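You operate a simulated robot arm through the tools that you are given. There is no shell and no other tool.

Carry out the task below with a simulated robot arm. There is one attempt and no reset: what you move stays moved.

## Task
Clear the station's fault and switch the wall unit off.
Fine: the heavy carrier goes from the port to the grey cradle, load and all; dial on HOLD. Set down upright: carrier.

The check looks at the end state, three seconds after you hand in, the way a careful person would. Anything else that was tipped, shoved, dropped, spilled or broken makes it a failure.

## Robot
A 7-joint arm with a two-finger parallel gripper, fixed in place. Base frame: the origin is on the floor under the middle of its stand, x ahead of it, y to its left, z up. Readings come in mm, rad, newtons and seconds.
It reaches about 1479 mm from its shoulder. Its first joint turns from -2.897 to 2.897 rad. Payload 4.4 kg.
The tool frame sits at the grasp point between the pads (the TCP): z along the fingers, y along the line on which they close. The tips reach 23 mm beyond it. Largest opening 94 mm; finger width 38, thickness 10; the body of the gripper, 54 by 96 mm, starts 39 mm behind the TCP.
Orientation is that of the tool frame in the base frame, as a unit quaternion [x, y, z, w]. With the fingers straight down and closing along the base's y, the tool's x points along the base's -x, its y along +y and its z along -z.

## Interface
- The arm moves only by the tool send_rows. Its argument "deltas" is one flat list of numbers, 7 for each row, row after row: the shift along the tool's x, y, z in mm, then the turn, a rotation vector about the tool's x, y, z in rad, then the gripper command, from -1 (shut) to 1 (fully open), values between in proportion. In form: [x, y, z, wx, wy, wz, gripper, x, y, z, wx, wy, wz, gripper, ...]. A call has 1 to 20 rows; each row shifts and turns the commanded pose from where the row before left it, along the tool's axes as they then stand. Rows are played at 5 a second. More than 50 mm and 0.15 rad between two rows, or a gripper value outside its range, and nothing of the call is played. Where a pose cannot be reached the arm comes as near as it can. A force on the tool above 40 N (or 10 N above the force at the start of the call, whichever is more), or a blocked arm, ends the call early, and 0.2 s more pass. Each finger travels about 72 mm/s and halts on what it meets, pressing with about 22 N; the grip force reading is that of the motor and also rises with nothing between the fingers. The clock runs only during rows and for 0.2 s after the last one: add rows that do not move to give the fingers time. The reply holds the time, the measured pose of the TCP, the force on the tool along the base axes, the opening and the grip force, in the units named above and with some noise, with the torque about the TCP (base axes, N m) and any sound that the robot's microphone picked up.
- Cameras (640 x 400 px; columns grow to the right, rows downward): "scene" is fixed at [48.5, -500.4, 1653.6]; the picture's right is [0.83, -0.55, 0.00], its down [-0.24, -0.37, -0.90] and it looks along [0.50, 0.75, -0.44] (base axes); focal length 337 px, centre (320, 200). "wrist" rides on the gripper at [86, 16, -74] in the tool frame; the picture's right is [-0.18, 0.98, 0.00], its down [-0.58, -0.11, -0.81] and it looks along [-0.79, -0.15, 0.59] (tool axes); focal length 243 px, centre (320, 200). There is no depth. A picture from a camera that has moved, and an enlarged one, comes with that camera's place and axes in the base frame and with its lens.
- snapshot(camera): a new picture of that camera. The clock stands still meanwhile.
- close_up(camera, box): a new picture of the part [left, top, right, bottom] of that camera's present view, enlarged. The clock stands still meanwhile.
- hand_in(): hands the job in; it is judged then, once.

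Nothing tells you positions but the pictures and the camera data. Unless the task says otherwise, let go and move clear before handing in.

The tools are called as name(argument=value, ...) on one line, values as JSON. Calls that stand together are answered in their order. send_rows: Moves the arm, as the interface text tells. Its arguments: {"type":"object","properties":{"deltas":{"type":"array","items":{"type":"number"}}},"required":["deltas"]} The other tools are called the same way: snapshot (camera) takes a picture; close_up (camera, box) takes an enlarged picture of a part of a camera's view; hand_in () hands the job in.

At the start:

```text
clock: 0.0
position: [463.8, 722.4, 1298.6]
tcp_rot: [0.0, 1.0, -0.001, 0.001]
force: [-0.8, 1.1, -0.1]
wrist_torque: [0.0, 0.03, -0.03]
finger_gap: 94.0
gripper_force: 0.1
```

scene: 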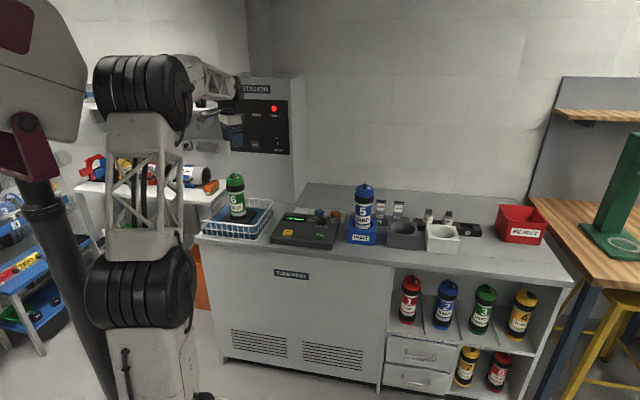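
wrist: 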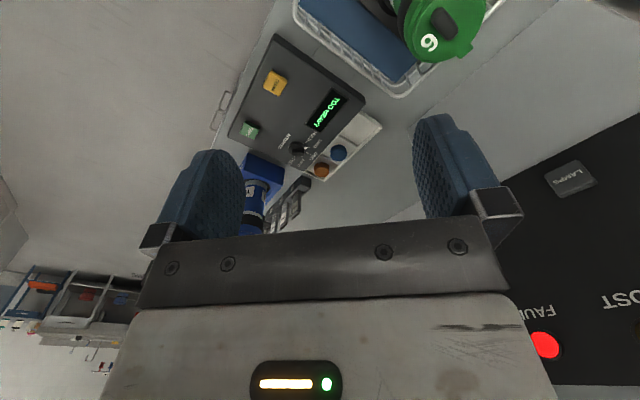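

I see a workbench with a console (dial, buttons, display), a blue port holding blue bottle 5, a grey cradle and a white cradle beside it, and a wall unit with a red fault lamp. I'll look closer at each before moving anything.

close_up(camera="scene", box=[220, 60, 320, 160])

close_up(camera="scene", box=[260, 170, 400, 260])

close_up(camera="scene", box=[330, 170, 490, 270])

close_up(camera="wrist", box=[220, 20, 400, 230])

close_up(camera="wrist", box=[480, 120, 640, 400])

```text
4.00 times, centred on (270, 110) of scene
camera zoom: at [48.5, -500.4, 1653.6], right [0.83, -0.55, 0.0], down [-0.24, -0.37, -0.9], along [0.5, 0.75, -0.44], focal length 1348 px, centre (520, 560)
```

zoom: 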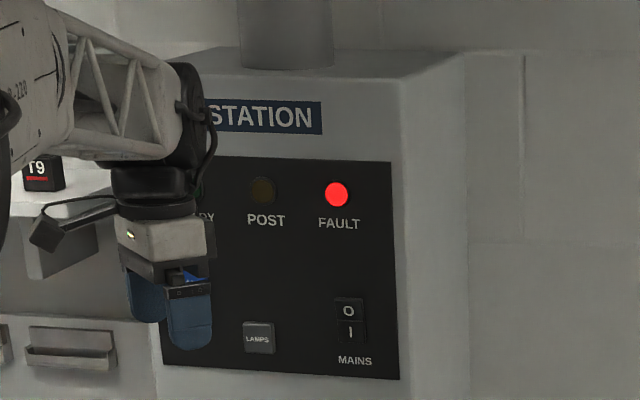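

```text
4.44 times, centred on (330, 215) of scene
camera zoom: at [48.5, -500.4, 1653.6], right [0.83, -0.55, 0.0], down [-0.24, -0.37, -0.9], along [0.5, 0.75, -0.44], focal length 1497 px, centre (276, 133)
```

zoom: 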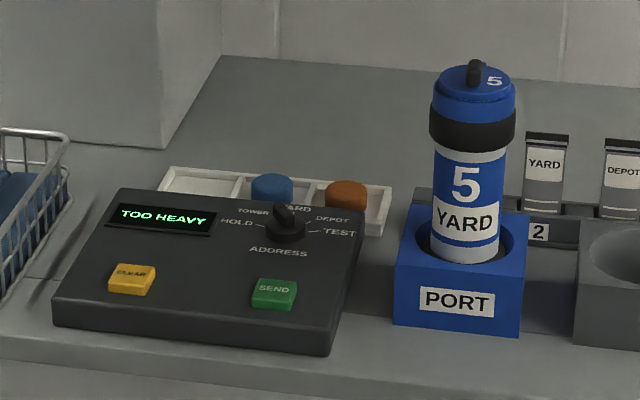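

```text
4.00 times, centred on (410, 220) of scene
camera zoom: at [48.5, -500.4, 1653.6], right [0.83, -0.55, 0.0], down [-0.24, -0.37, -0.9], along [0.5, 0.75, -0.44], focal length 1348 px, centre (-40, 120)
```

zoom: 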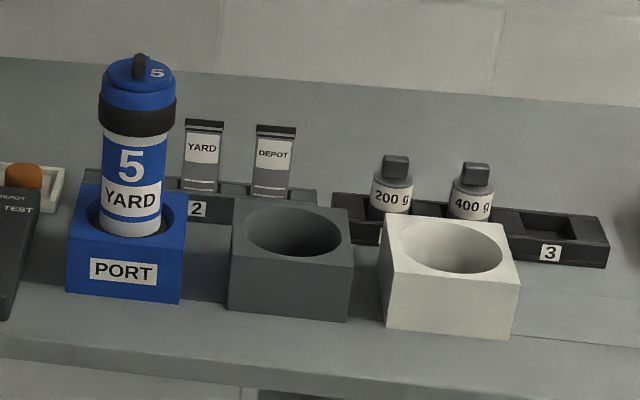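

```text
1.90 times, centred on (310, 125) of wrist
camera zoom: at [376.9, 739.5, 1373.9], right [0.18, 0.98, 0.0], down [0.58, -0.11, 0.81], along [0.79, -0.15, -0.59], focal length 462 px, centre (339, 343)
```

zoom: 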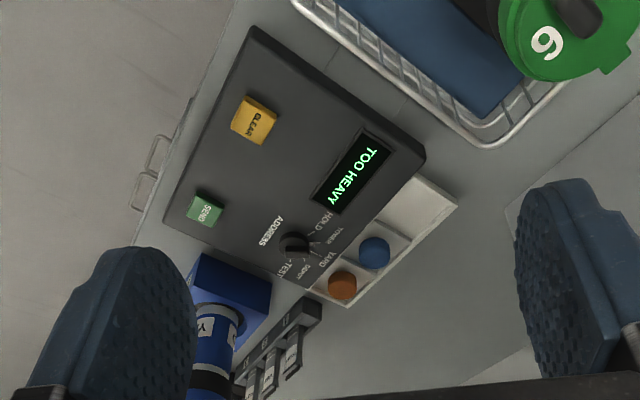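

```text
1.43 times, centred on (560, 260) of wrist
camera zoom: at [376.9, 739.5, 1373.9], right [0.18, 0.98, 0.0], down [0.58, -0.11, 0.81], along [0.79, -0.15, -0.59], focal length 347 px, centre (-23, 114)
```

zoom: 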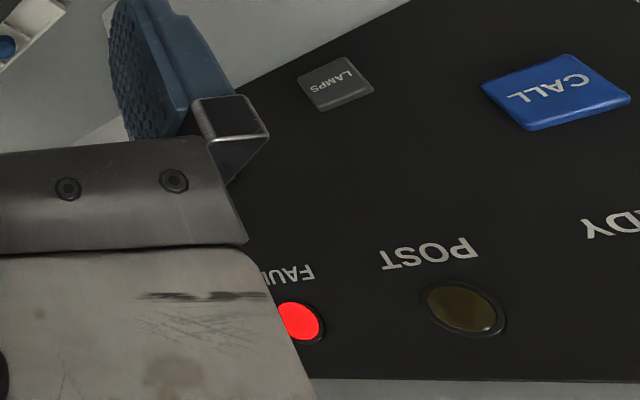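

The bench runs at about 45° to the base axes. The display reads TOO HEAVY, and the mains rocker is at the lower right of the wall panel. First I'll yaw the tool to face the bench squarely, well clear of everything.

send_rows(deltas=[0, 0, 0, 0, 0, -0.135, 1, 0, 0, 0, 0, 0, -0.135, 1, 0, 0, 0, 0, 0, -0.135, 1, 0, 0, 0, 0, 0, -0.135, 1, 0, 0, 0, 0, 0, -0.135, 1, 0, 0, 0, 0, 0, -0.132, 1, 0, 0, 0, 0, 0, 0, 1])

```text
clock: 1.6
position: [463.8, 722.8, 1299.1]
tcp_rot: [-0.393, 0.919, 0.0, 0.001]
force: [0.9, 0.0, 0.4]
wrist_torque: [-0.03, 0.0, 0.0]
finger_gap: 93.9
gripper_force: 0.0
```

Yaw is as intended. Next I'll move to a spot in front of the port and cradles so the wrist camera can see them.

send_rows(deltas=[8.75, -41.9, 15.9, 0, 0, 0, 1, 8.75, -41.9, 15.9, 0, 0, 0, 1, 8.75, -41.9, 15.9, 0, 0, 0, 1, 8.75, -41.9, 15.9, 0, 0, 0, 1, 8.75, -41.9, 15.9, 0, 0, 0, 1, 8.75, -41.9, 15.9, 0, 0, 0, 1, 8.75, -41.9, 15.9, 0, 0, 0, 1, 8.75, -41.9, 15.9, 0, 0, 0, 1, 8.75, -41.9, 15.9, 0, 0, 0, 1, 8.75, -41.9, 15.9, 0, 0, 0, 1, 8.75, -41.9, 15.9, 0, 0, 0, 1, 8.75, -41.9, 15.9, 0, 0, 0, 1, 8.75, -41.9, 15.9, 0, 0, 0, 1, 0, 0, 0, 0, 0, 0, 1])

snapshot(camera="wrist")

snapshot(camera="scene")

```text
clock: 4.6
position: [777.2, 262.0, 1093.0]
tcp_rot: [-0.392, 0.92, 0.0, 0.0]
force: [-0.2, 0.0, 0.1]
wrist_torque: [0.01, 0.01, -0.03]
finger_gap: 93.9
gripper_force: 0.2
```

```text
taken
camera wrist: at [706.0, 211.7, 1167.6], right [-0.58, 0.81, 0.0], down [0.48, 0.34, 0.81], along [0.66, 0.47, -0.59], focal length 243 px, centre (320, 200)
```

wrist: 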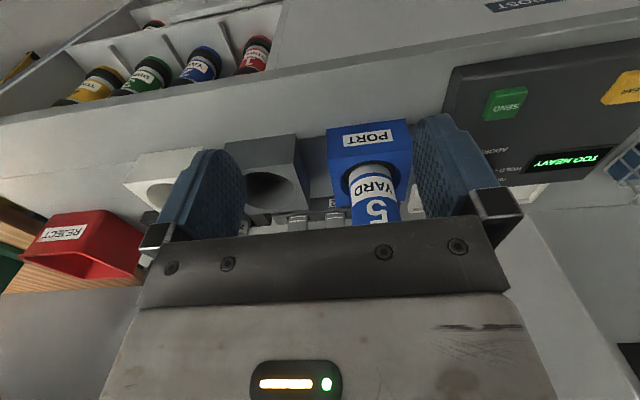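

```text
taken
```

scene: 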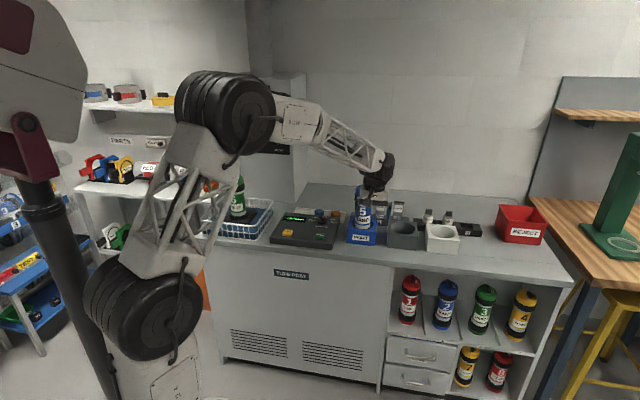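

The wrist view, upside down, shows the port with carrier 5, the grey cradle and the white cradle. I'll enlarge it to get measurements.

close_up(camera="wrist", box=[220, 100, 440, 240])

close_up(camera="wrist", box=[440, 60, 640, 210])

close_up(camera="scene", box=[330, 170, 410, 260])

close_up(camera="scene", box=[265, 200, 345, 250])

close_up(camera="scene", box=[380, 260, 550, 400])

```text
2.86 times, centred on (330, 170) of wrist
camera zoom: at [706.0, 211.7, 1167.6], right [-0.58, 0.81, 0.0], down [0.48, 0.34, 0.81], along [0.66, 0.47, -0.59], focal length 693 px, centre (291, 286)
```

zoom: 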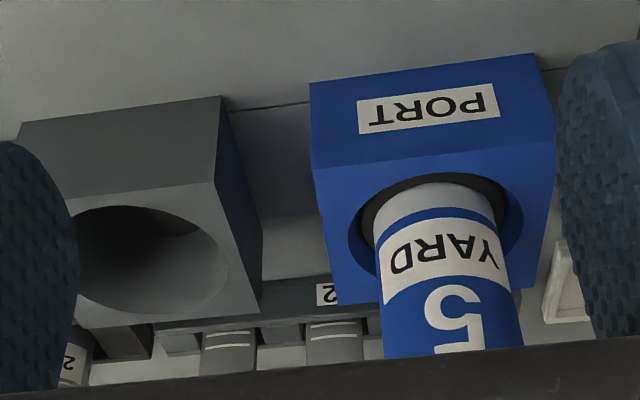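

```text
2.67 times, centred on (540, 135) of wrist
camera zoom: at [706.0, 211.7, 1167.6], right [-0.58, 0.81, 0.0], down [0.48, 0.34, 0.81], along [0.66, 0.47, -0.59], focal length 647 px, centre (-267, 373)
```

zoom: 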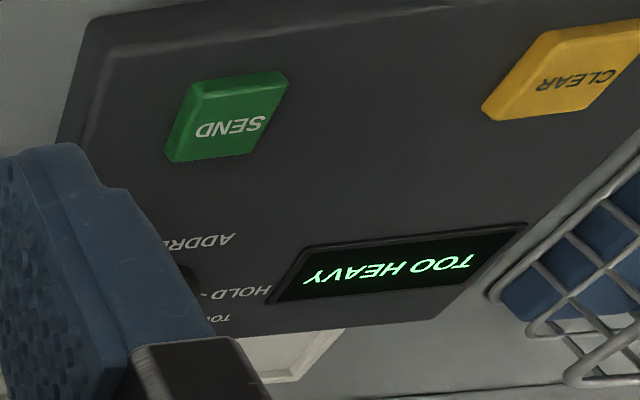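

```text
4.44 times, centred on (370, 215) of scene
camera zoom: at [48.5, -500.4, 1653.6], right [0.83, -0.55, 0.0], down [-0.24, -0.37, -0.9], along [0.5, 0.75, -0.44], focal length 1497 px, centre (98, 133)
```

zoom: 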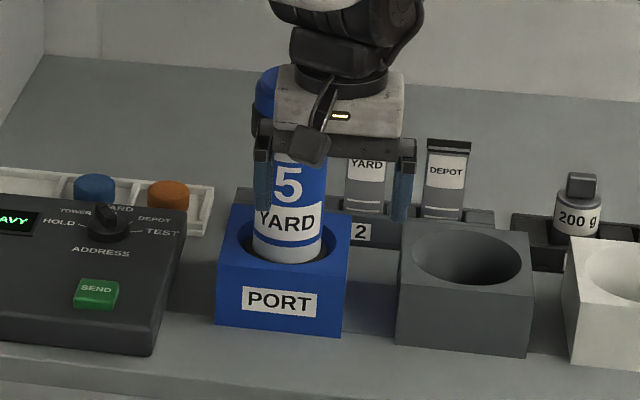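

```text
8.00 times, centred on (305, 225) of scene
camera zoom: at [48.5, -500.4, 1653.6], right [0.83, -0.55, 0.0], down [-0.24, -0.37, -0.9], along [0.5, 0.75, -0.44], focal length 2695 px, centre (440, 0)
```

zoom: 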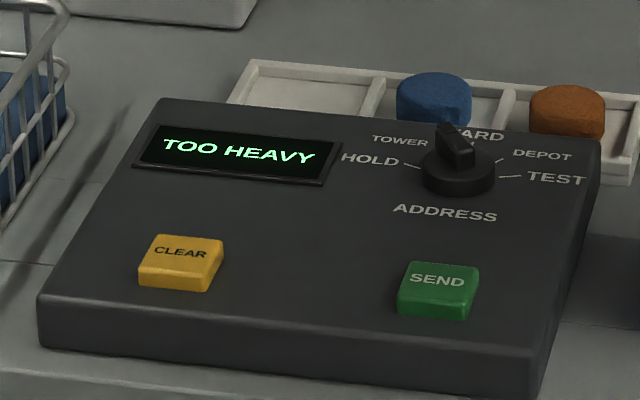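

```text
2.86 times, centred on (465, 330) of scene
camera zoom: at [48.5, -500.4, 1653.6], right [0.83, -0.55, 0.0], down [-0.24, -0.37, -0.9], along [0.5, 0.75, -0.44], focal length 963 px, centre (-94, -171)
```

zoom: 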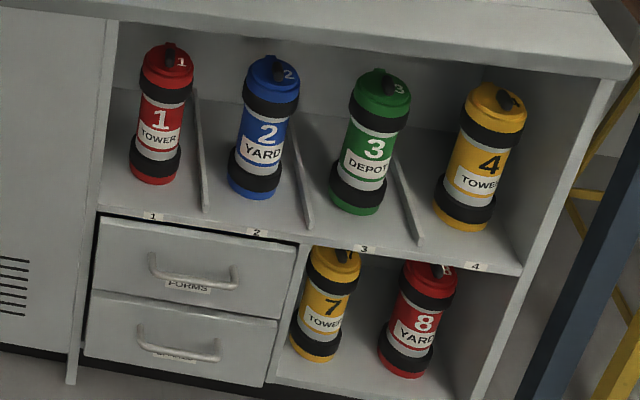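

I have rough positions: carrier axis about (892, 441), port top z about 923, bench z about 853, grey bore about (1011, 328). The width estimates don't agree yet, so I'll zoom tighter to refine them.

close_up(camera="wrist", box=[320, 110, 420, 230])

close_up(camera="wrist", box=[220, 120, 330, 230])

close_up(camera="scene", box=[340, 205, 390, 255])

close_up(camera="scene", box=[380, 210, 430, 255])

```text
3.33 times, centred on (370, 170) of wrist
camera zoom: at [706.0, 211.7, 1167.6], right [-0.58, 0.81, 0.0], down [0.48, 0.34, 0.81], along [0.66, 0.47, -0.59], focal length 809 px, centre (153, 300)
```

zoom: 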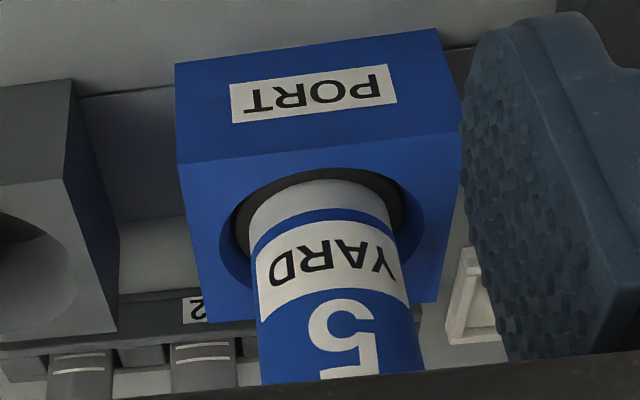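

```text
3.64 times, centred on (275, 175) of wrist
camera zoom: at [706.0, 211.7, 1167.6], right [-0.58, 0.81, 0.0], down [0.48, 0.34, 0.81], along [0.66, 0.47, -0.59], focal length 882 px, centre (484, 291)
```

zoom: 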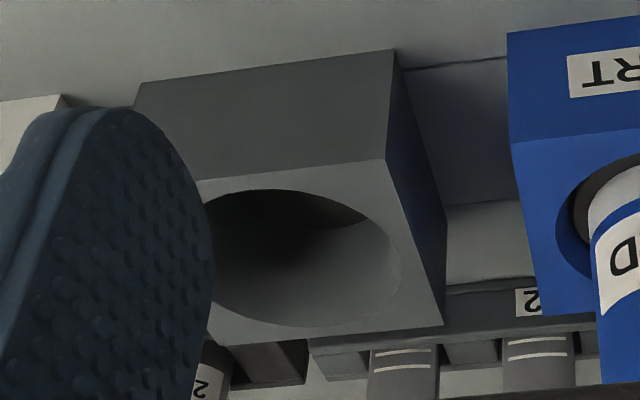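

```text
8.00 times, centred on (365, 230) of scene
camera zoom: at [48.5, -500.4, 1653.6], right [0.83, -0.55, 0.0], down [-0.24, -0.37, -0.9], along [0.5, 0.75, -0.44], focal length 2695 px, centre (-40, -40)
```

zoom: 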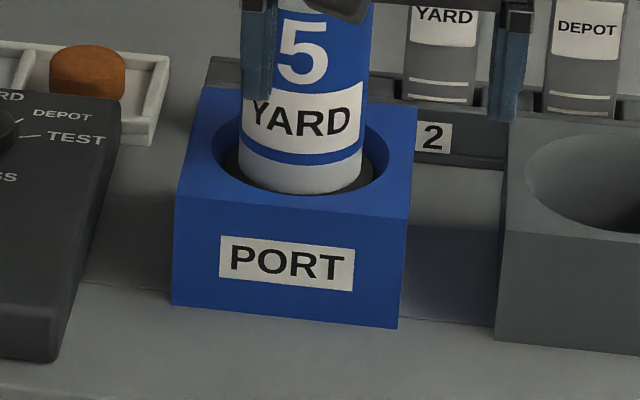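

```text
8.89 times, centred on (405, 232) of scene
camera zoom: at [48.5, -500.4, 1653.6], right [0.83, -0.55, 0.0], down [-0.24, -0.37, -0.9], along [0.5, 0.75, -0.44], focal length 2995 px, centre (-436, -89)
```

zoom: 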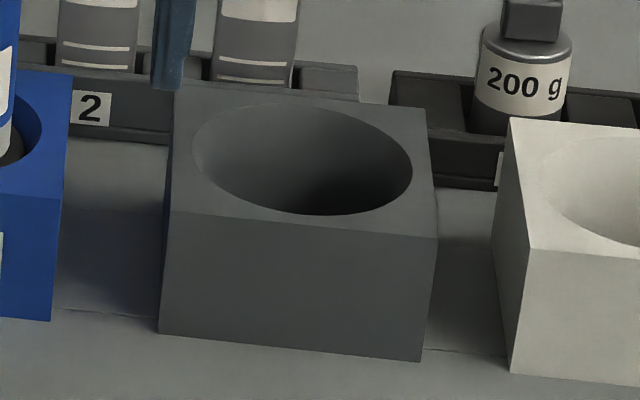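

Combining both cameras, the bench frame sits at 45°. The port bore and carrier axis are at about (895, 445), block tops at z about 922, bench at z about 861, and the grey bore at about (1013, 327). I'll square up the yaw and pitch the fingers forward about 70° so I can grip the body below the band, not the lid.

send_rows(deltas=[0, 0, 0, 0, 0, 0.021, 1, 0, 0, 0, 0, -0.1358, 0, 1, 0, 0, 0, 0, -0.1358, 0, 1, 0, 0, 0, 0, -0.1358, 0, 1, 0, 0, 0, 0, -0.1358, 0, 1, 0, 0, 0, 0, -0.1358, 0, 1, 0, 0, 0, 0, -0.1358, 0, 1, 0, 0, 0, 0, -0.1358, 0, 1, 0, 0, 0, 0, -0.1358, 0, 1, 0, 0, 0, 0, -0.1358, 0, 1, 0, 0, 0, 0, 0, 0, 1, 0, 0, 0, 0, 0, 0, 1])

snapshot(camera="wrist")

snapshot(camera="scene")

```text
clock: 7.2
position: [777.9, 262.1, 1092.5]
tcp_rot: [-0.313, 0.757, 0.219, 0.53]
force: [0.1, 0.1, -1.1]
wrist_torque: [-0.04, -0.01, 0.02]
finger_gap: 93.8
gripper_force: 0.0
```

```text
taken
camera wrist: at [695.7, 204.7, 1036.7], right [-0.65, 0.74, 0.17], down [-0.32, -0.47, 0.82], along [0.69, 0.48, 0.54], focal length 243 px, centre (320, 200)
```

wrist: 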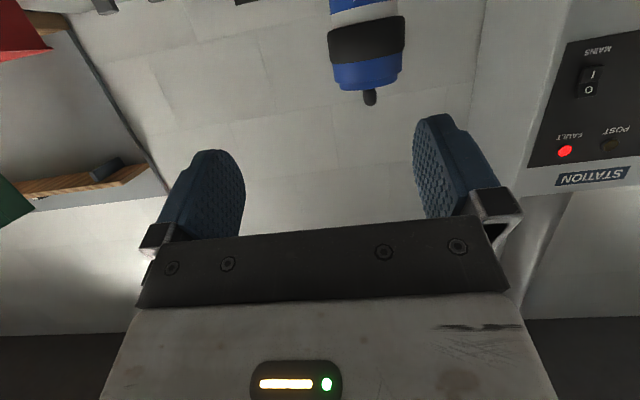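

```text
taken
```

scene: 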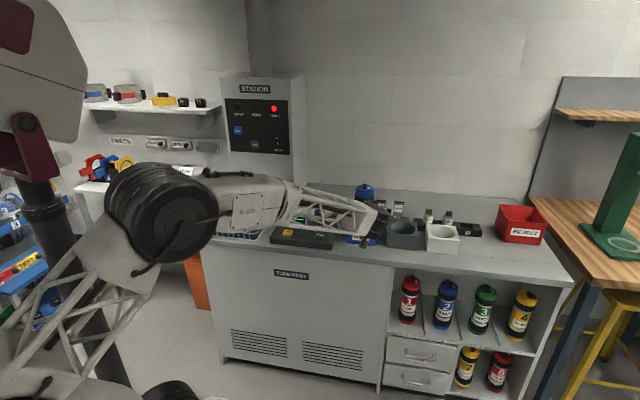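

The pitch came out as intended and the tool is free. Next I'll drop to carrier mid-height, line up sideways with the axis, and move forward to a standoff.

send_rows(deltas=[32.3, 15.5, 11.7, 0, 0, 0, 1, 32.3, 15.5, 11.7, 0, 0, 0, 1, 32.3, 15.5, 11.7, 0, 0, 0, 1, -8.5, 0, 23.5, 0, 0, 0, 1, -8.5, 0, 23.5, 0, 0, 0, 1, -8.5, 0, 23.5, 0, 0, 0, 1, 0, 0, 0, 0, 0, 0, 1, 0, 0, 0, 0, 0, 0, 1])

snapshot(camera="wrist")

close_up(camera="scene", box=[270, 150, 450, 270])

```text
clock: 9.0
position: [797.8, 348.3, 990.2]
tcp_rot: [-0.314, 0.757, 0.22, 0.53]
force: [0.8, 0.7, -0.3]
wrist_torque: [0.01, -0.01, -0.01]
finger_gap: 94.1
gripper_force: 0.0
```

```text
taken
camera wrist: at [716.1, 290.3, 933.9], right [-0.65, 0.74, 0.17], down [-0.32, -0.47, 0.82], along [0.69, 0.48, 0.54], focal length 243 px, centre (320, 200)
```

wrist: 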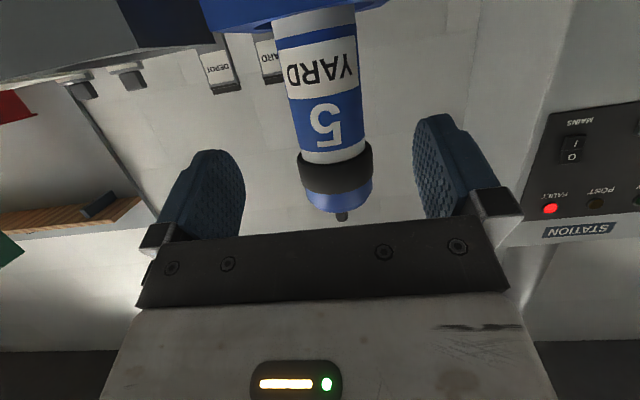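

```text
3.33 times, centred on (360, 210) of scene
camera zoom: at [48.5, -500.4, 1653.6], right [0.83, -0.55, 0.0], down [-0.24, -0.37, -0.9], along [0.5, 0.75, -0.44], focal length 1123 px, centre (187, 167)
```

zoom: 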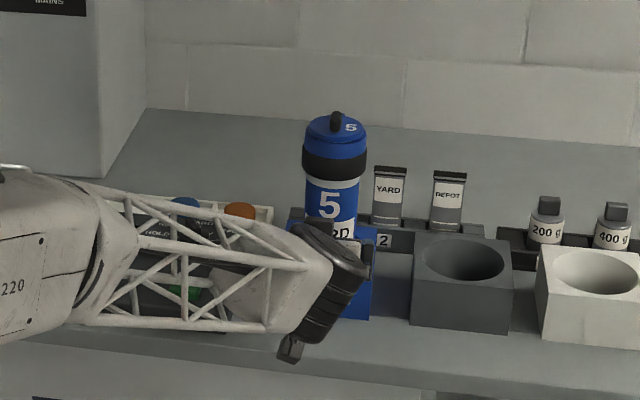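

The fingers straddle the carrier and clearances look fine. I'll take a close-up to check centring before advancing.

close_up(camera="wrist", box=[220, 0, 440, 230])

```text
1.74 times, centred on (330, 115) of wrist
camera zoom: at [716.1, 290.3, 933.9], right [-0.65, 0.74, 0.17], down [-0.32, -0.47, 0.82], along [0.69, 0.48, 0.54], focal length 422 px, centre (303, 348)
```

zoom: 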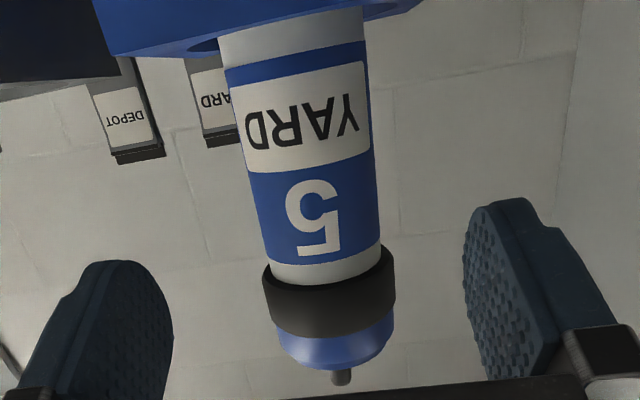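

The carrier is within about 3 mm of centre. I'll advance most of the way, then look again.

send_rows(deltas=[-8.55, -0.5, 23.5, 0, 0, 0, 1, -8.55, -0.5, 23.5, 0, 0, 0, 1, -8.55, -0.5, 23.5, 0, 0, 0, 1, -8.55, -0.5, 23.5, 0, 0, 0, 1, 0, 0, 0, 0, 0, 0, 1, 0, 0, 0, 0, 0, 0, 1])

snapshot(camera="wrist")

close_up(camera="scene", box=[270, 150, 450, 270])

```text
clock: 10.4
position: [870.4, 417.8, 989.7]
tcp_rot: [-0.313, 0.757, 0.22, 0.53]
force: [-0.1, 0.5, 0.3]
wrist_torque: [-0.01, 0.02, 0.02]
finger_gap: 94.0
gripper_force: 0.1
```

```text
taken
camera wrist: at [787.9, 360.4, 934.1], right [-0.65, 0.74, 0.17], down [-0.32, -0.47, 0.82], along [0.69, 0.48, 0.54], focal length 243 px, centre (320, 200)
```

wrist: 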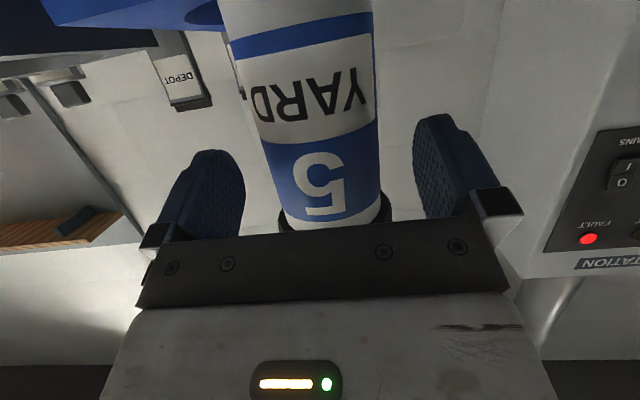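

```text
3.33 times, centred on (360, 210) of scene
camera zoom: at [48.5, -500.4, 1653.6], right [0.83, -0.55, 0.0], down [-0.24, -0.37, -0.9], along [0.5, 0.75, -0.44], focal length 1123 px, centre (187, 167)
```

zoom: 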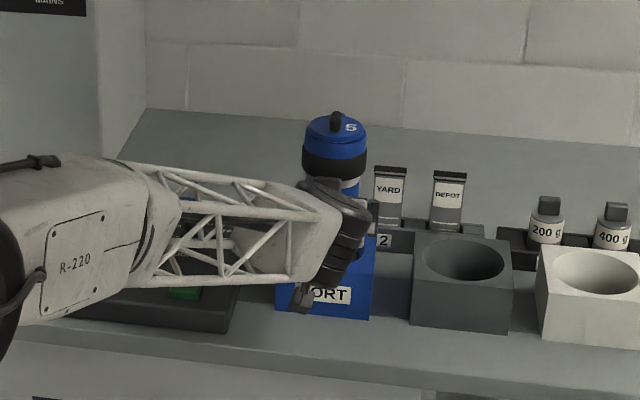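

Axis distance checks out at about 35 mm ahead of the TCP, and it is centred. I'll advance the last 26 mm slowly with the fingers still open.

send_rows(deltas=[-3, -0.4, 8.2, 0, 0, 0, 1, -3, -0.4, 8.2, 0, 0, 0, 1, -3, -0.4, 8.2, 0, 0, 0, 1, 0, 0, 0, 0, 0, 0, 1])

snapshot(camera="wrist")

close_up(camera="scene", box=[320, 160, 420, 260])

```text
clock: 11.4
position: [889.7, 436.0, 989.8]
tcp_rot: [-0.313, 0.757, 0.219, 0.53]
force: [-0.1, -1.8, -0.3]
wrist_torque: [0.07, -0.03, -0.03]
finger_gap: 93.7
gripper_force: 0.1
```

```text
taken
camera wrist: at [807.1, 377.8, 933.9], right [-0.65, 0.74, 0.17], down [-0.32, -0.47, 0.82], along [0.69, 0.48, 0.54], focal length 243 px, centre (320, 200)
```

wrist: 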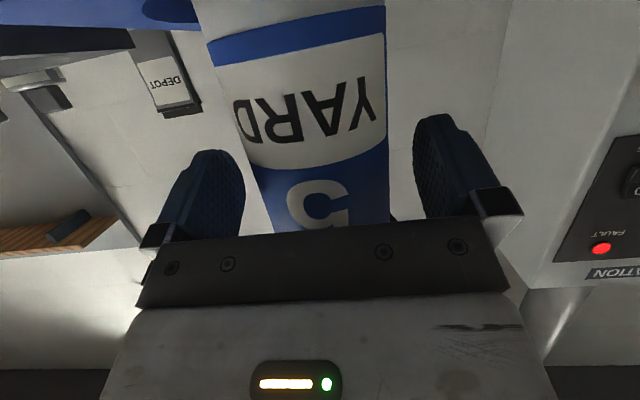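

```text
4.00 times, centred on (370, 210) of scene
camera zoom: at [48.5, -500.4, 1653.6], right [0.83, -0.55, 0.0], down [-0.24, -0.37, -0.9], along [0.5, 0.75, -0.44], focal length 1348 px, centre (120, 160)
```

zoom: 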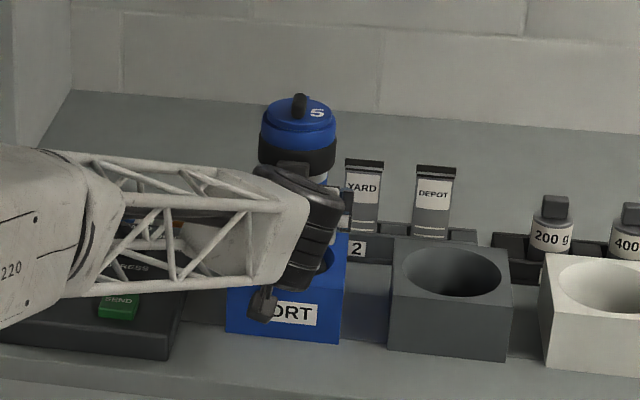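

The carrier is between the pads with no contact. Closing the gripper now.

send_rows(deltas=[0, 0, 0, 0, 0, 0, -1, 0, 0, 0, 0, 0, 0, -1, 0, 0, 0, 0, 0, 0, -1, 0, 0, 0, 0, 0, 0, -1, 0, 0, 0, 0, 0, 0, -1])

snapshot(camera="wrist")

```text
clock: 12.6
position: [888.6, 437.4, 989.2]
tcp_rot: [-0.313, 0.757, 0.219, 0.53]
force: [-3.4, 1.2, 0.2]
wrist_torque: [0.3, 0.3, 0.18]
finger_gap: 65.2
gripper_force: 22.1
```

```text
taken
camera wrist: at [807.0, 378.0, 934.0], right [-0.65, 0.74, 0.17], down [-0.32, -0.47, 0.82], along [0.69, 0.48, 0.54], focal length 243 px, centre (320, 200)
```

wrist: 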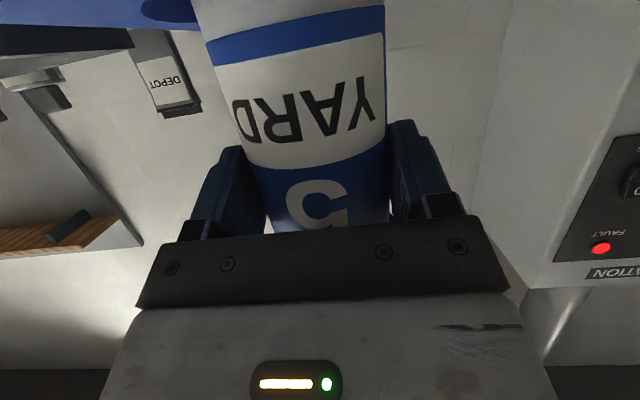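

Gripped at 65 mm on the body. I'll test with a small slow lift of 12 mm to see weight and slip.

send_rows(deltas=[-3.76, 0, -1.37, 0, 0, 0, -1, -3.76, 0, -1.37, 0, 0, 0, -1, -3.76, 0, -1.37, 0, 0, 0, -1, 0, 0, 0, 0, 0, 0, -1, 0, 0, 0, 0, 0, 0, -1])

snapshot(camera="wrist")

close_up(camera="scene", box=[320, 160, 420, 260])

```text
clock: 13.8
position: [888.3, 435.6, 1002.3]
tcp_rot: [-0.314, 0.757, 0.22, 0.529]
force: [-2.1, 1.7, -8.9]
wrist_torque: [0.34, 0.56, 0.19]
finger_gap: 64.8
gripper_force: 21.9
```

```text
taken
camera wrist: at [807.2, 377.5, 945.9], right [-0.65, 0.74, 0.17], down [-0.32, -0.47, 0.82], along [0.69, 0.48, 0.54], focal length 243 px, centre (320, 200)
```

wrist: 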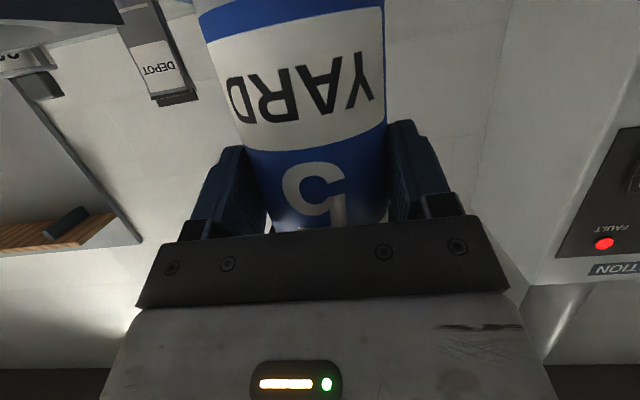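

```text
4.00 times, centred on (370, 210) of scene
camera zoom: at [48.5, -500.4, 1653.6], right [0.83, -0.55, 0.0], down [-0.24, -0.37, -0.9], along [0.5, 0.75, -0.44], focal length 1348 px, centre (120, 160)
```

zoom: 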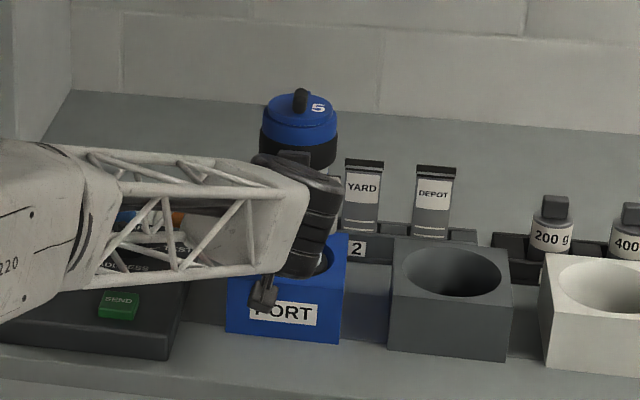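

The grip slipped: friction holds only about 9 N and the carrier stayed in the port. I'll use the black band's lip as a hook instead: open, level the fingers to horizontal, and bring them up under the band.

send_rows(deltas=[0, 0, 0, 0, 0, 0, 1, 0, 0, 0, 0, 0, 0, 1, -9.4, 0, -3.4, 0, 0, 0, 1, 0, 0, 0, 0, -0.1163, 0, 1, 0, 0, 0, 0, -0.1163, 0, 1, 0, 0, 0, 0, -0.1163, 0, 1, 0, 0, 0, 0, 0, 0, 1, 0, 0, 0, 0, 0, 0, 1])

snapshot(camera="wrist")

close_up(camera="scene", box=[320, 160, 420, 260])

```text
clock: 15.6
position: [888.3, 436.8, 1011.4]
tcp_rot: [-0.27, 0.653, 0.271, 0.653]
force: [0.5, 0.8, -0.7]
wrist_torque: [0.0, 0.0, 0.05]
finger_gap: 94.1
gripper_force: 0.1
```

```text
taken
camera wrist: at [824.9, 395.0, 925.3], right [-0.7, 0.69, 0.18], down [-0.49, -0.65, 0.58], along [0.52, 0.31, 0.79], focal length 243 px, centre (320, 200)
```

wrist: 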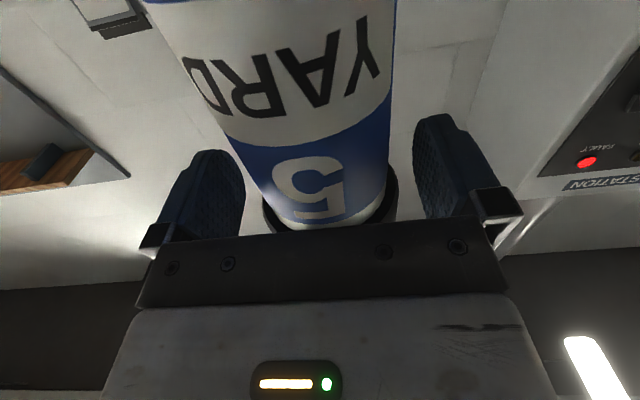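

```text
4.00 times, centred on (370, 210) of scene
camera zoom: at [48.5, -500.4, 1653.6], right [0.83, -0.55, 0.0], down [-0.24, -0.37, -0.9], along [0.5, 0.75, -0.44], focal length 1348 px, centre (120, 160)
```

zoom: 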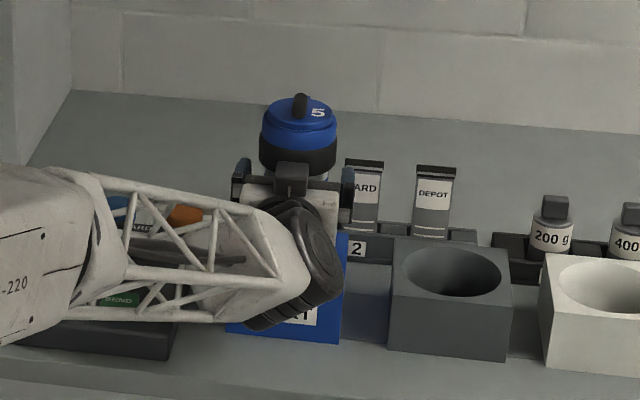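

close_up(camera="wrist", box=[220, 120, 440, 260])

close_up(camera="scene", box=[345, 175, 400, 225])

```text
2.86 times, centred on (330, 190) of wrist
camera zoom: at [824.9, 395.0, 925.3], right [-0.7, 0.69, 0.18], down [-0.49, -0.65, 0.58], along [0.52, 0.31, 0.79], focal length 693 px, centre (291, 229)
```

zoom: 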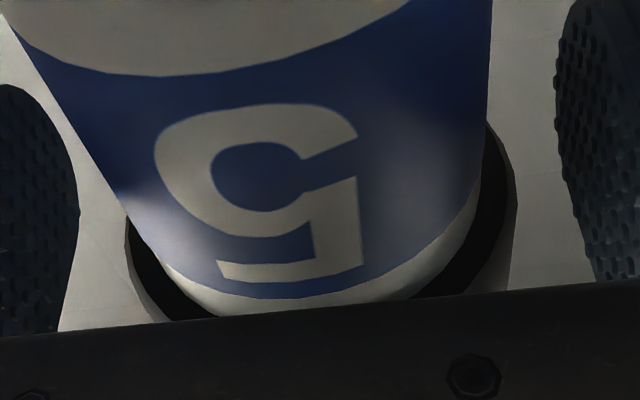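

```text
8.00 times, centred on (372, 200) of scene
camera zoom: at [48.5, -500.4, 1653.6], right [0.83, -0.55, 0.0], down [-0.24, -0.37, -0.9], along [0.5, 0.75, -0.44], focal length 2695 px, centre (-100, 200)
```

zoom: 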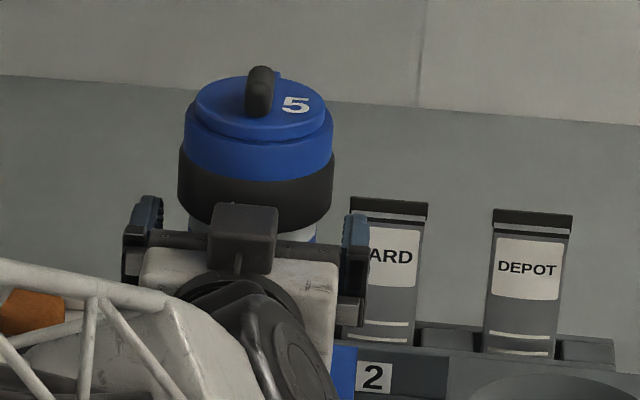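

close_up(camera="scene", box=[355, 190, 395, 215])

```text
16.00 times, centred on (375, 202) of scene
camera zoom: at [48.5, -500.4, 1653.6], right [0.83, -0.55, 0.0], down [-0.24, -0.37, -0.9], along [0.5, 0.75, -0.44], focal length 5391 px, centre (-560, 160)
```

zoom: 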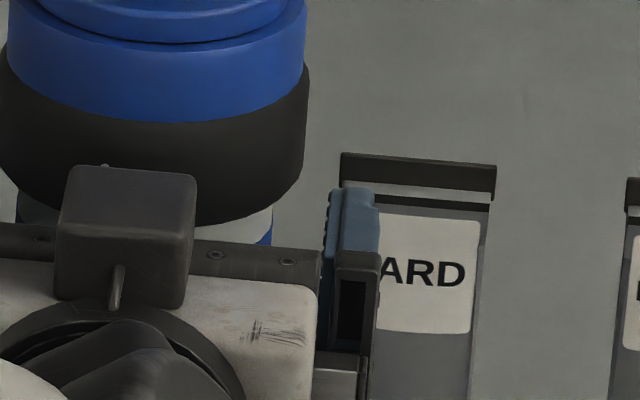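

Measured from the view: carrier axis is about 12 mm past the TCP, the band's underside is at z about 1033, and a small block on top of the gripper clears the band. I'll move 5 mm forward and 5 mm down, then close below the band.

send_rows(deltas=[2.5, 0.3, 2.5, 0, 0, 0, 1, 2.5, 0.3, 2.5, 0, 0, 0, 1, 0, 0, 0, 0, 0, 0, 1, 0, 0, 0, 0, 0, 0, -1, 0, 0, 0, 0, 0, 0, -1, 0, 0, 0, 0, 0, 0, -1, 0, 0, 0, 0, 0, 0, -1])

close_up(camera="wrist", box=[180, 90, 460, 260])

close_up(camera="scene", box=[345, 175, 400, 225])

```text
clock: 17.2
position: [892.7, 439.0, 1006.6]
tcp_rot: [-0.271, 0.653, 0.27, 0.653]
force: [4.7, -4.2, 0.3]
wrist_torque: [-0.48, -0.52, -0.02]
finger_gap: 65.0
gripper_force: 22.4
```

```text
2.29 times, centred on (320, 175) of wrist
camera zoom: at [828.3, 398.7, 920.4], right [-0.7, 0.69, 0.18], down [-0.49, -0.65, 0.58], along [0.52, 0.31, 0.79], focal length 555 px, centre (320, 257)
```

zoom: 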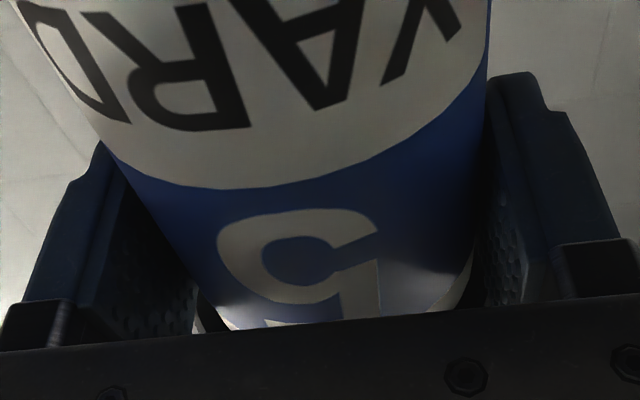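

```text
8.00 times, centred on (372, 200) of scene
camera zoom: at [48.5, -500.4, 1653.6], right [0.83, -0.55, 0.0], down [-0.24, -0.37, -0.9], along [0.5, 0.75, -0.44], focal length 2695 px, centre (-100, 200)
```

zoom: 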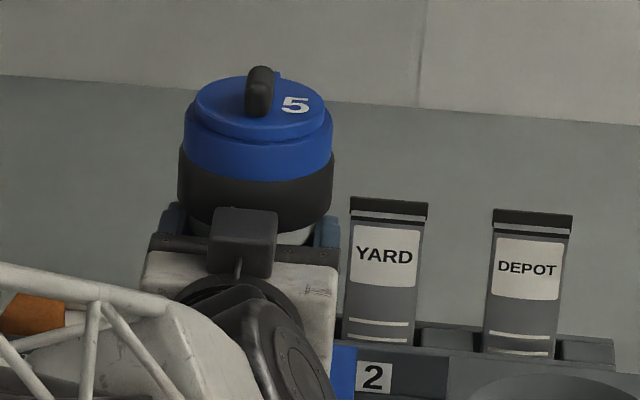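

The fingers are on the body just under the band (gap 65). Now I'll raise gently until they catch the lip.

send_rows(deltas=[-1.5, -0.5, 0, 0, 0, 0, -1, -1.5, -0.5, 0, 0, 0, 0, -1, -1.5, -0.3, 0, 0, 0, 0, -1, -1.5, 0, 0, 0, 0, 0, -1, 0, 0, 0, 0, 0, 0, -1])

```text
clock: 18.4
position: [893.2, 439.7, 1012.8]
tcp_rot: [-0.271, 0.653, 0.271, 0.653]
force: [-0.7, 0.7, -8.9]
wrist_torque: [0.05, 0.17, 0.01]
finger_gap: 64.9
gripper_force: 21.7
```

Still sliding on friction only. I'll keep raising in small steps.

send_rows(deltas=[-1.5, 0, 0, 0, 0, 0, -1, -1.5, 0, 0, 0, 0, 0, -1, -1.5, 0, 0, 0, 0, 0, -1, 0, 0, 0, 0, 0, 0, -1])

```text
clock: 19.4
position: [892.9, 439.4, 1017.0]
tcp_rot: [-0.271, 0.653, 0.271, 0.653]
force: [-0.1, -0.1, -8.8]
wrist_torque: [-0.08, 0.04, 0.03]
finger_gap: 65.2
gripper_force: 22.5
```

send_rows(deltas=[-1.5, 0, 0, 0, 0, 0, -1, -1.5, 0, 0, 0, 0, 0, -1, -1.5, 0, 0, 0, 0, 0, -1, -1.5, 0, 0, 0, 0, 0, -1, 0, 0, 0, 0, 0, 0, -1])

close_up(camera="scene", box=[345, 175, 400, 225])

close_up(camera="wrist", box=[180, 90, 460, 260])

```text
clock: 20.6
position: [893.3, 438.8, 1023.0]
tcp_rot: [-0.272, 0.653, 0.272, 0.653]
force: [0.3, -0.2, -7.9]
wrist_torque: [-0.08, 0.06, -0.02]
finger_gap: 65.2
gripper_force: 22.4
```

```text
8.00 times, centred on (372, 200) of scene
camera zoom: at [48.5, -500.4, 1653.6], right [0.83, -0.55, 0.0], down [-0.24, -0.37, -0.9], along [0.5, 0.75, -0.44], focal length 2695 px, centre (-100, 200)
```

zoom: 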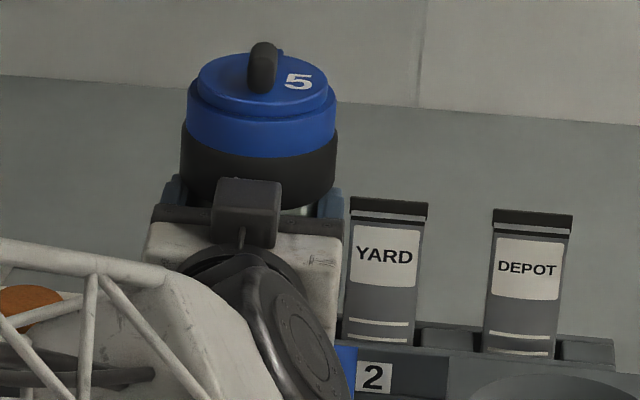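

```text
2.29 times, centred on (320, 175) of wrist
camera zoom: at [829.0, 398.3, 936.7], right [-0.7, 0.69, 0.18], down [-0.49, -0.65, 0.58], along [0.52, 0.31, 0.79], focal length 555 px, centre (320, 257)
```

zoom: 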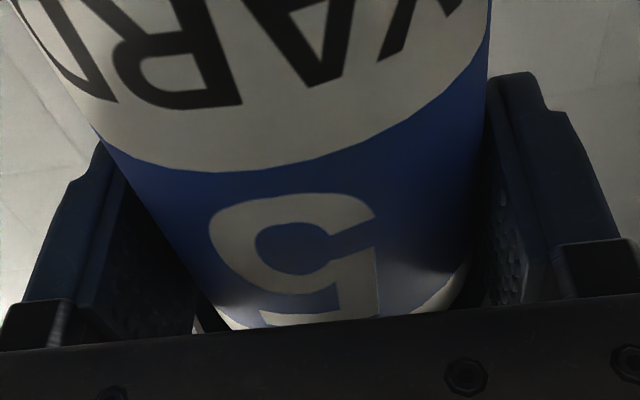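

The carrier is rising with the gripper: the cap moved up about 15 mm, and the steady 8.9 N is simply its weight, so the hold is good. I'll lift it clear of the port.

send_rows(deltas=[-10, 0, 0, 0, 0, 0, -1, -12, 0, 0, 0, 0, 0, -1, -12, 0, 0, 0, 0, 0, -1, -12, 0, 0, 0, 0, 0, -1, -12, 0, 0, 0, 0, 0, -1, -12, 0, 0, 0, 0, 0, -1, 0, 0, 0, 0, 0, 0, -1])

close_up(camera="scene", box=[320, 140, 440, 260])

snapshot(camera="wrist")

```text
clock: 22.2
position: [894.0, 439.1, 1093.0]
tcp_rot: [-0.271, 0.653, 0.271, 0.653]
force: [-0.1, 0.1, -8.0]
wrist_torque: [-0.08, 0.02, 0.03]
finger_gap: 65.1
gripper_force: 22.2
```

```text
3.33 times, centred on (380, 200) of scene
camera zoom: at [48.5, -500.4, 1653.6], right [0.83, -0.55, 0.0], down [-0.24, -0.37, -0.9], along [0.5, 0.75, -0.44], focal length 1123 px, centre (120, 200)
```

zoom: 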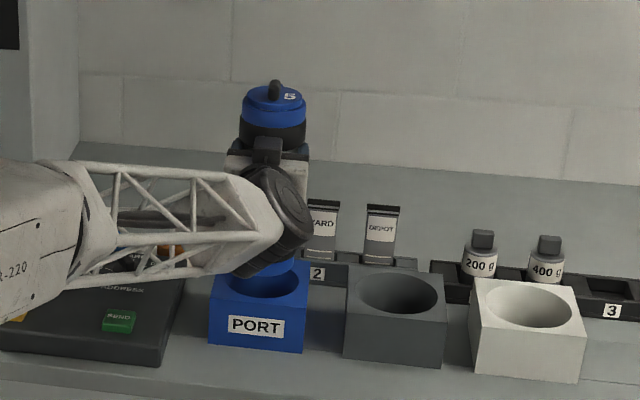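

```text
taken
camera wrist: at [828.7, 398.4, 1007.1], right [-0.7, 0.69, 0.18], down [-0.49, -0.65, 0.58], along [0.52, 0.31, 0.79], focal length 243 px, centre (320, 200)
```

wrist: 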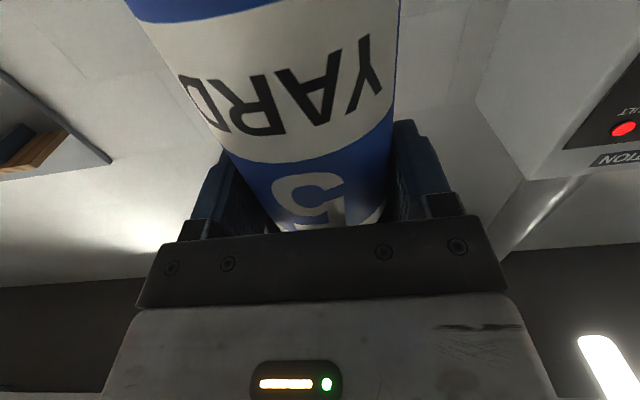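

The carrier bottom is about 25 mm above the port top. I'll take a precise close-up of both bores to fix the transfer distance.

close_up(camera="scene", box=[345, 212, 425, 258])

```text
8.00 times, centred on (385, 235) of scene
camera zoom: at [48.5, -500.4, 1653.6], right [0.83, -0.55, 0.0], down [-0.24, -0.37, -0.9], along [0.5, 0.75, -0.44], focal length 2695 px, centre (-200, -80)
```

zoom: 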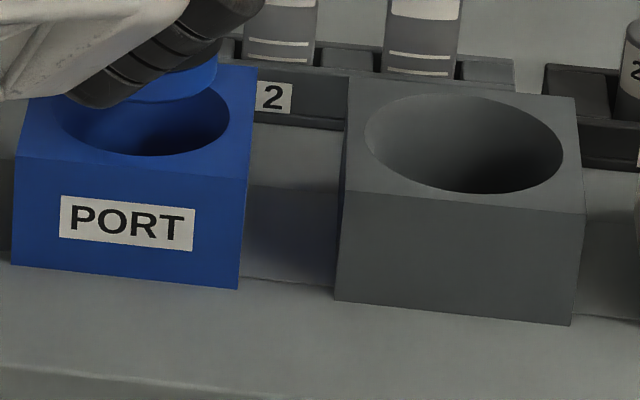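

Spacing between bores is about 169.5 mm along the bench. I'll raise a little more and carry the load across slowly.

send_rows(deltas=[-10, 0, 0, 0, 0, 0, -1, 0, -6, 0, 0, 0, 0, -1, 0, -12.5, 0, 0, 0, 0, -1, 0, -12.5, 0, 0, 0, 0, -1, 0, -12.5, 0, 0, 0, 0, -1, 0, -12.5, 0, 0, 0, 0, -1, 0, -12.5, 0, 0, 0, 0, -1, 0, -12.5, 0, 0, 0, 0, -1, 0, -12.5, 0, 0, 0, 0, -1, 0, -12.5, 0, 0, 0, 0, -1, 0, -12.5, 0, 0, 0, 0, -1, 0, -12.5, 0, 0, 0, 0, -1, 0, -12.5, 0, 0, 0, 0, -1, 0, -12.5, 0, 0, 0, 0, -1, 0, -12.5, 0, 0, 0, 0, -1, 0, 0, 0, 0, 0, 0, -1, 0, 0, 0, 0, 0, 0, -1])

close_up(camera="scene", box=[340, 140, 460, 260])

snapshot(camera="wrist")

```text
clock: 25.8
position: [1012.9, 319.1, 1102.1]
tcp_rot: [-0.27, 0.654, 0.27, 0.653]
force: [0.5, -0.3, -7.9]
wrist_torque: [-0.08, 0.04, -0.02]
finger_gap: 65.0
gripper_force: 21.8
```

```text
3.33 times, centred on (400, 200) of scene
camera zoom: at [48.5, -500.4, 1653.6], right [0.83, -0.55, 0.0], down [-0.24, -0.37, -0.9], along [0.5, 0.75, -0.44], focal length 1123 px, centre (53, 200)
```

zoom: 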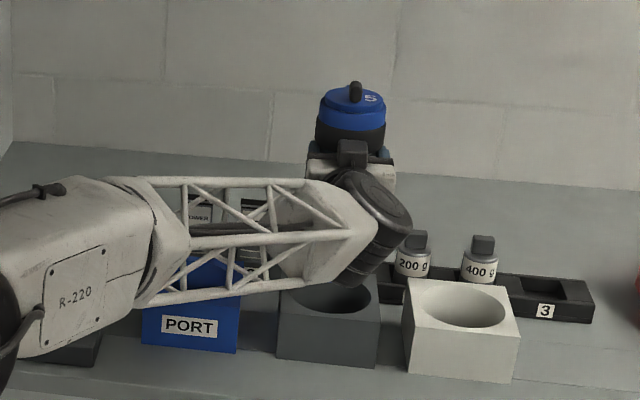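

```text
taken
camera wrist: at [948.5, 279.5, 1017.2], right [-0.7, 0.69, 0.18], down [-0.49, -0.65, 0.58], along [0.52, 0.31, 0.79], focal length 243 px, centre (320, 200)
```

wrist: 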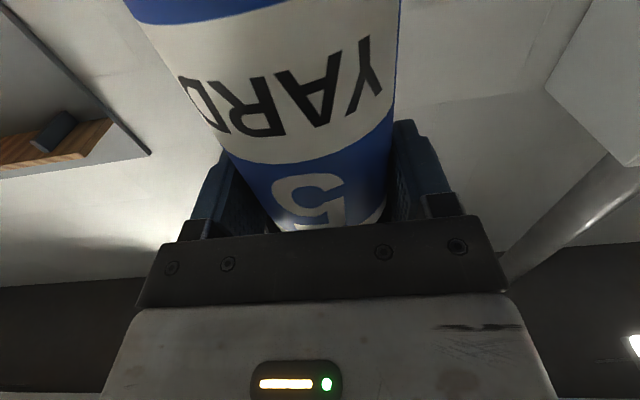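

The carrier is over the grey cradle, within about a millimetre by my estimate. I'll lower it into the bore, stopping short of the seat.

send_rows(deltas=[10, 0, 0, 0, 0, 0, -1, 10, 0, 0, 0, 0, 0, -1, 10, 0, 0, 0, 0, 0, -1, 10, 0, 0, 0, 0, 0, -1, 10, 0, 0, 0, 0, 0, -1, 10, 0, 0, 0, 0, 0, -1, 10, 0, 0, 0, 0, 0, -1, 7, 0, 0, 0, 0, 0, -1, 0, 0, 0, 0, 0, 0, -1])

close_up(camera="scene", box=[370, 160, 450, 260])

snapshot(camera="wrist")

```text
clock: 27.8
position: [1012.5, 320.0, 1026.1]
tcp_rot: [-0.271, 0.653, 0.271, 0.653]
force: [-0.5, 0.7, -7.3]
wrist_torque: [-0.04, 0.11, 0.0]
finger_gap: 64.9
gripper_force: 22.8
```

```text
4.00 times, centred on (410, 210) of scene
camera zoom: at [48.5, -500.4, 1653.6], right [0.83, -0.55, 0.0], down [-0.24, -0.37, -0.9], along [0.5, 0.75, -0.44], focal length 1348 px, centre (-40, 160)
```

zoom: 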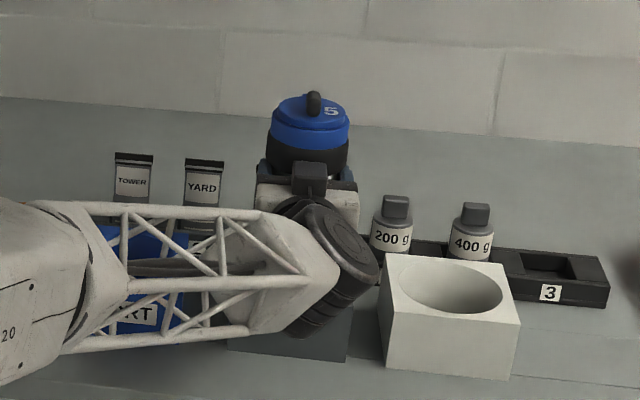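

```text
taken
camera wrist: at [948.4, 279.4, 939.8], right [-0.69, 0.69, 0.18], down [-0.49, -0.65, 0.58], along [0.52, 0.31, 0.79], focal length 243 px, centre (320, 200)
```

wrist: 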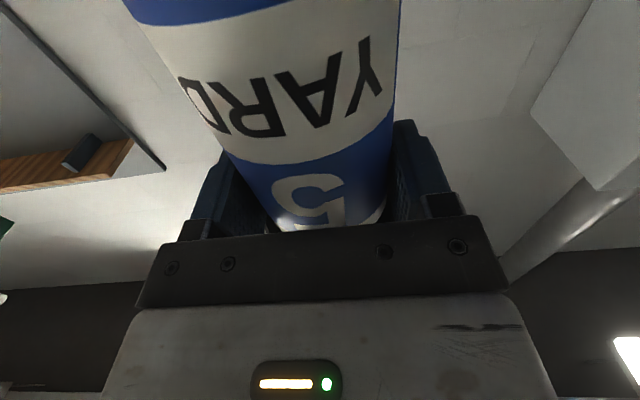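

It's entering the bore freely, since the load is unchanged. I'll continue in small steps while watching for seating.

send_rows(deltas=[3, 0, 0, 0, 0, 0, -1, 3, 0, 0, 0, 0, 0, -1, 3, 0, 0, 0, 0, 0, -1, 2, 0, 0, 0, 0, 0, -1, 0, 0, 0, 0, 0, 0, -1])

```text
clock: 29.0
position: [1012.0, 319.5, 1015.7]
tcp_rot: [-0.271, 0.653, 0.271, 0.653]
force: [1.2, -1.1, -8.8]
wrist_torque: [-0.16, -0.05, -0.02]
finger_gap: 65.0
gripper_force: 21.9
```

send_rows(deltas=[2, 0, 0, 0, 0, 0, -1, 2, 0, 0, 0, 0, 0, -1, 0, 0, 0, 0, 0, 0, -1])

```text
clock: 29.8
position: [1012.7, 320.5, 1011.4]
tcp_rot: [-0.271, 0.653, 0.27, 0.653]
force: [-1.3, 0.9, -7.6]
wrist_torque: [0.07, 0.16, 0.01]
finger_gap: 65.3
gripper_force: 22.1
```

send_rows(deltas=[1.5, 0, 0, 0, 0, 0, -1, 1.5, 0, 0, 0, 0, 0, -1, 0, 0, 0, 0, 0, 0, -1])

```text
clock: 30.6
position: [1013.0, 319.9, 1010.5]
tcp_rot: [-0.271, 0.652, 0.27, 0.654]
force: [-5.3, -0.8, 10.6]
wrist_torque: [0.6, 0.37, 0.22]
finger_gap: 65.3
gripper_force: 22.0
```

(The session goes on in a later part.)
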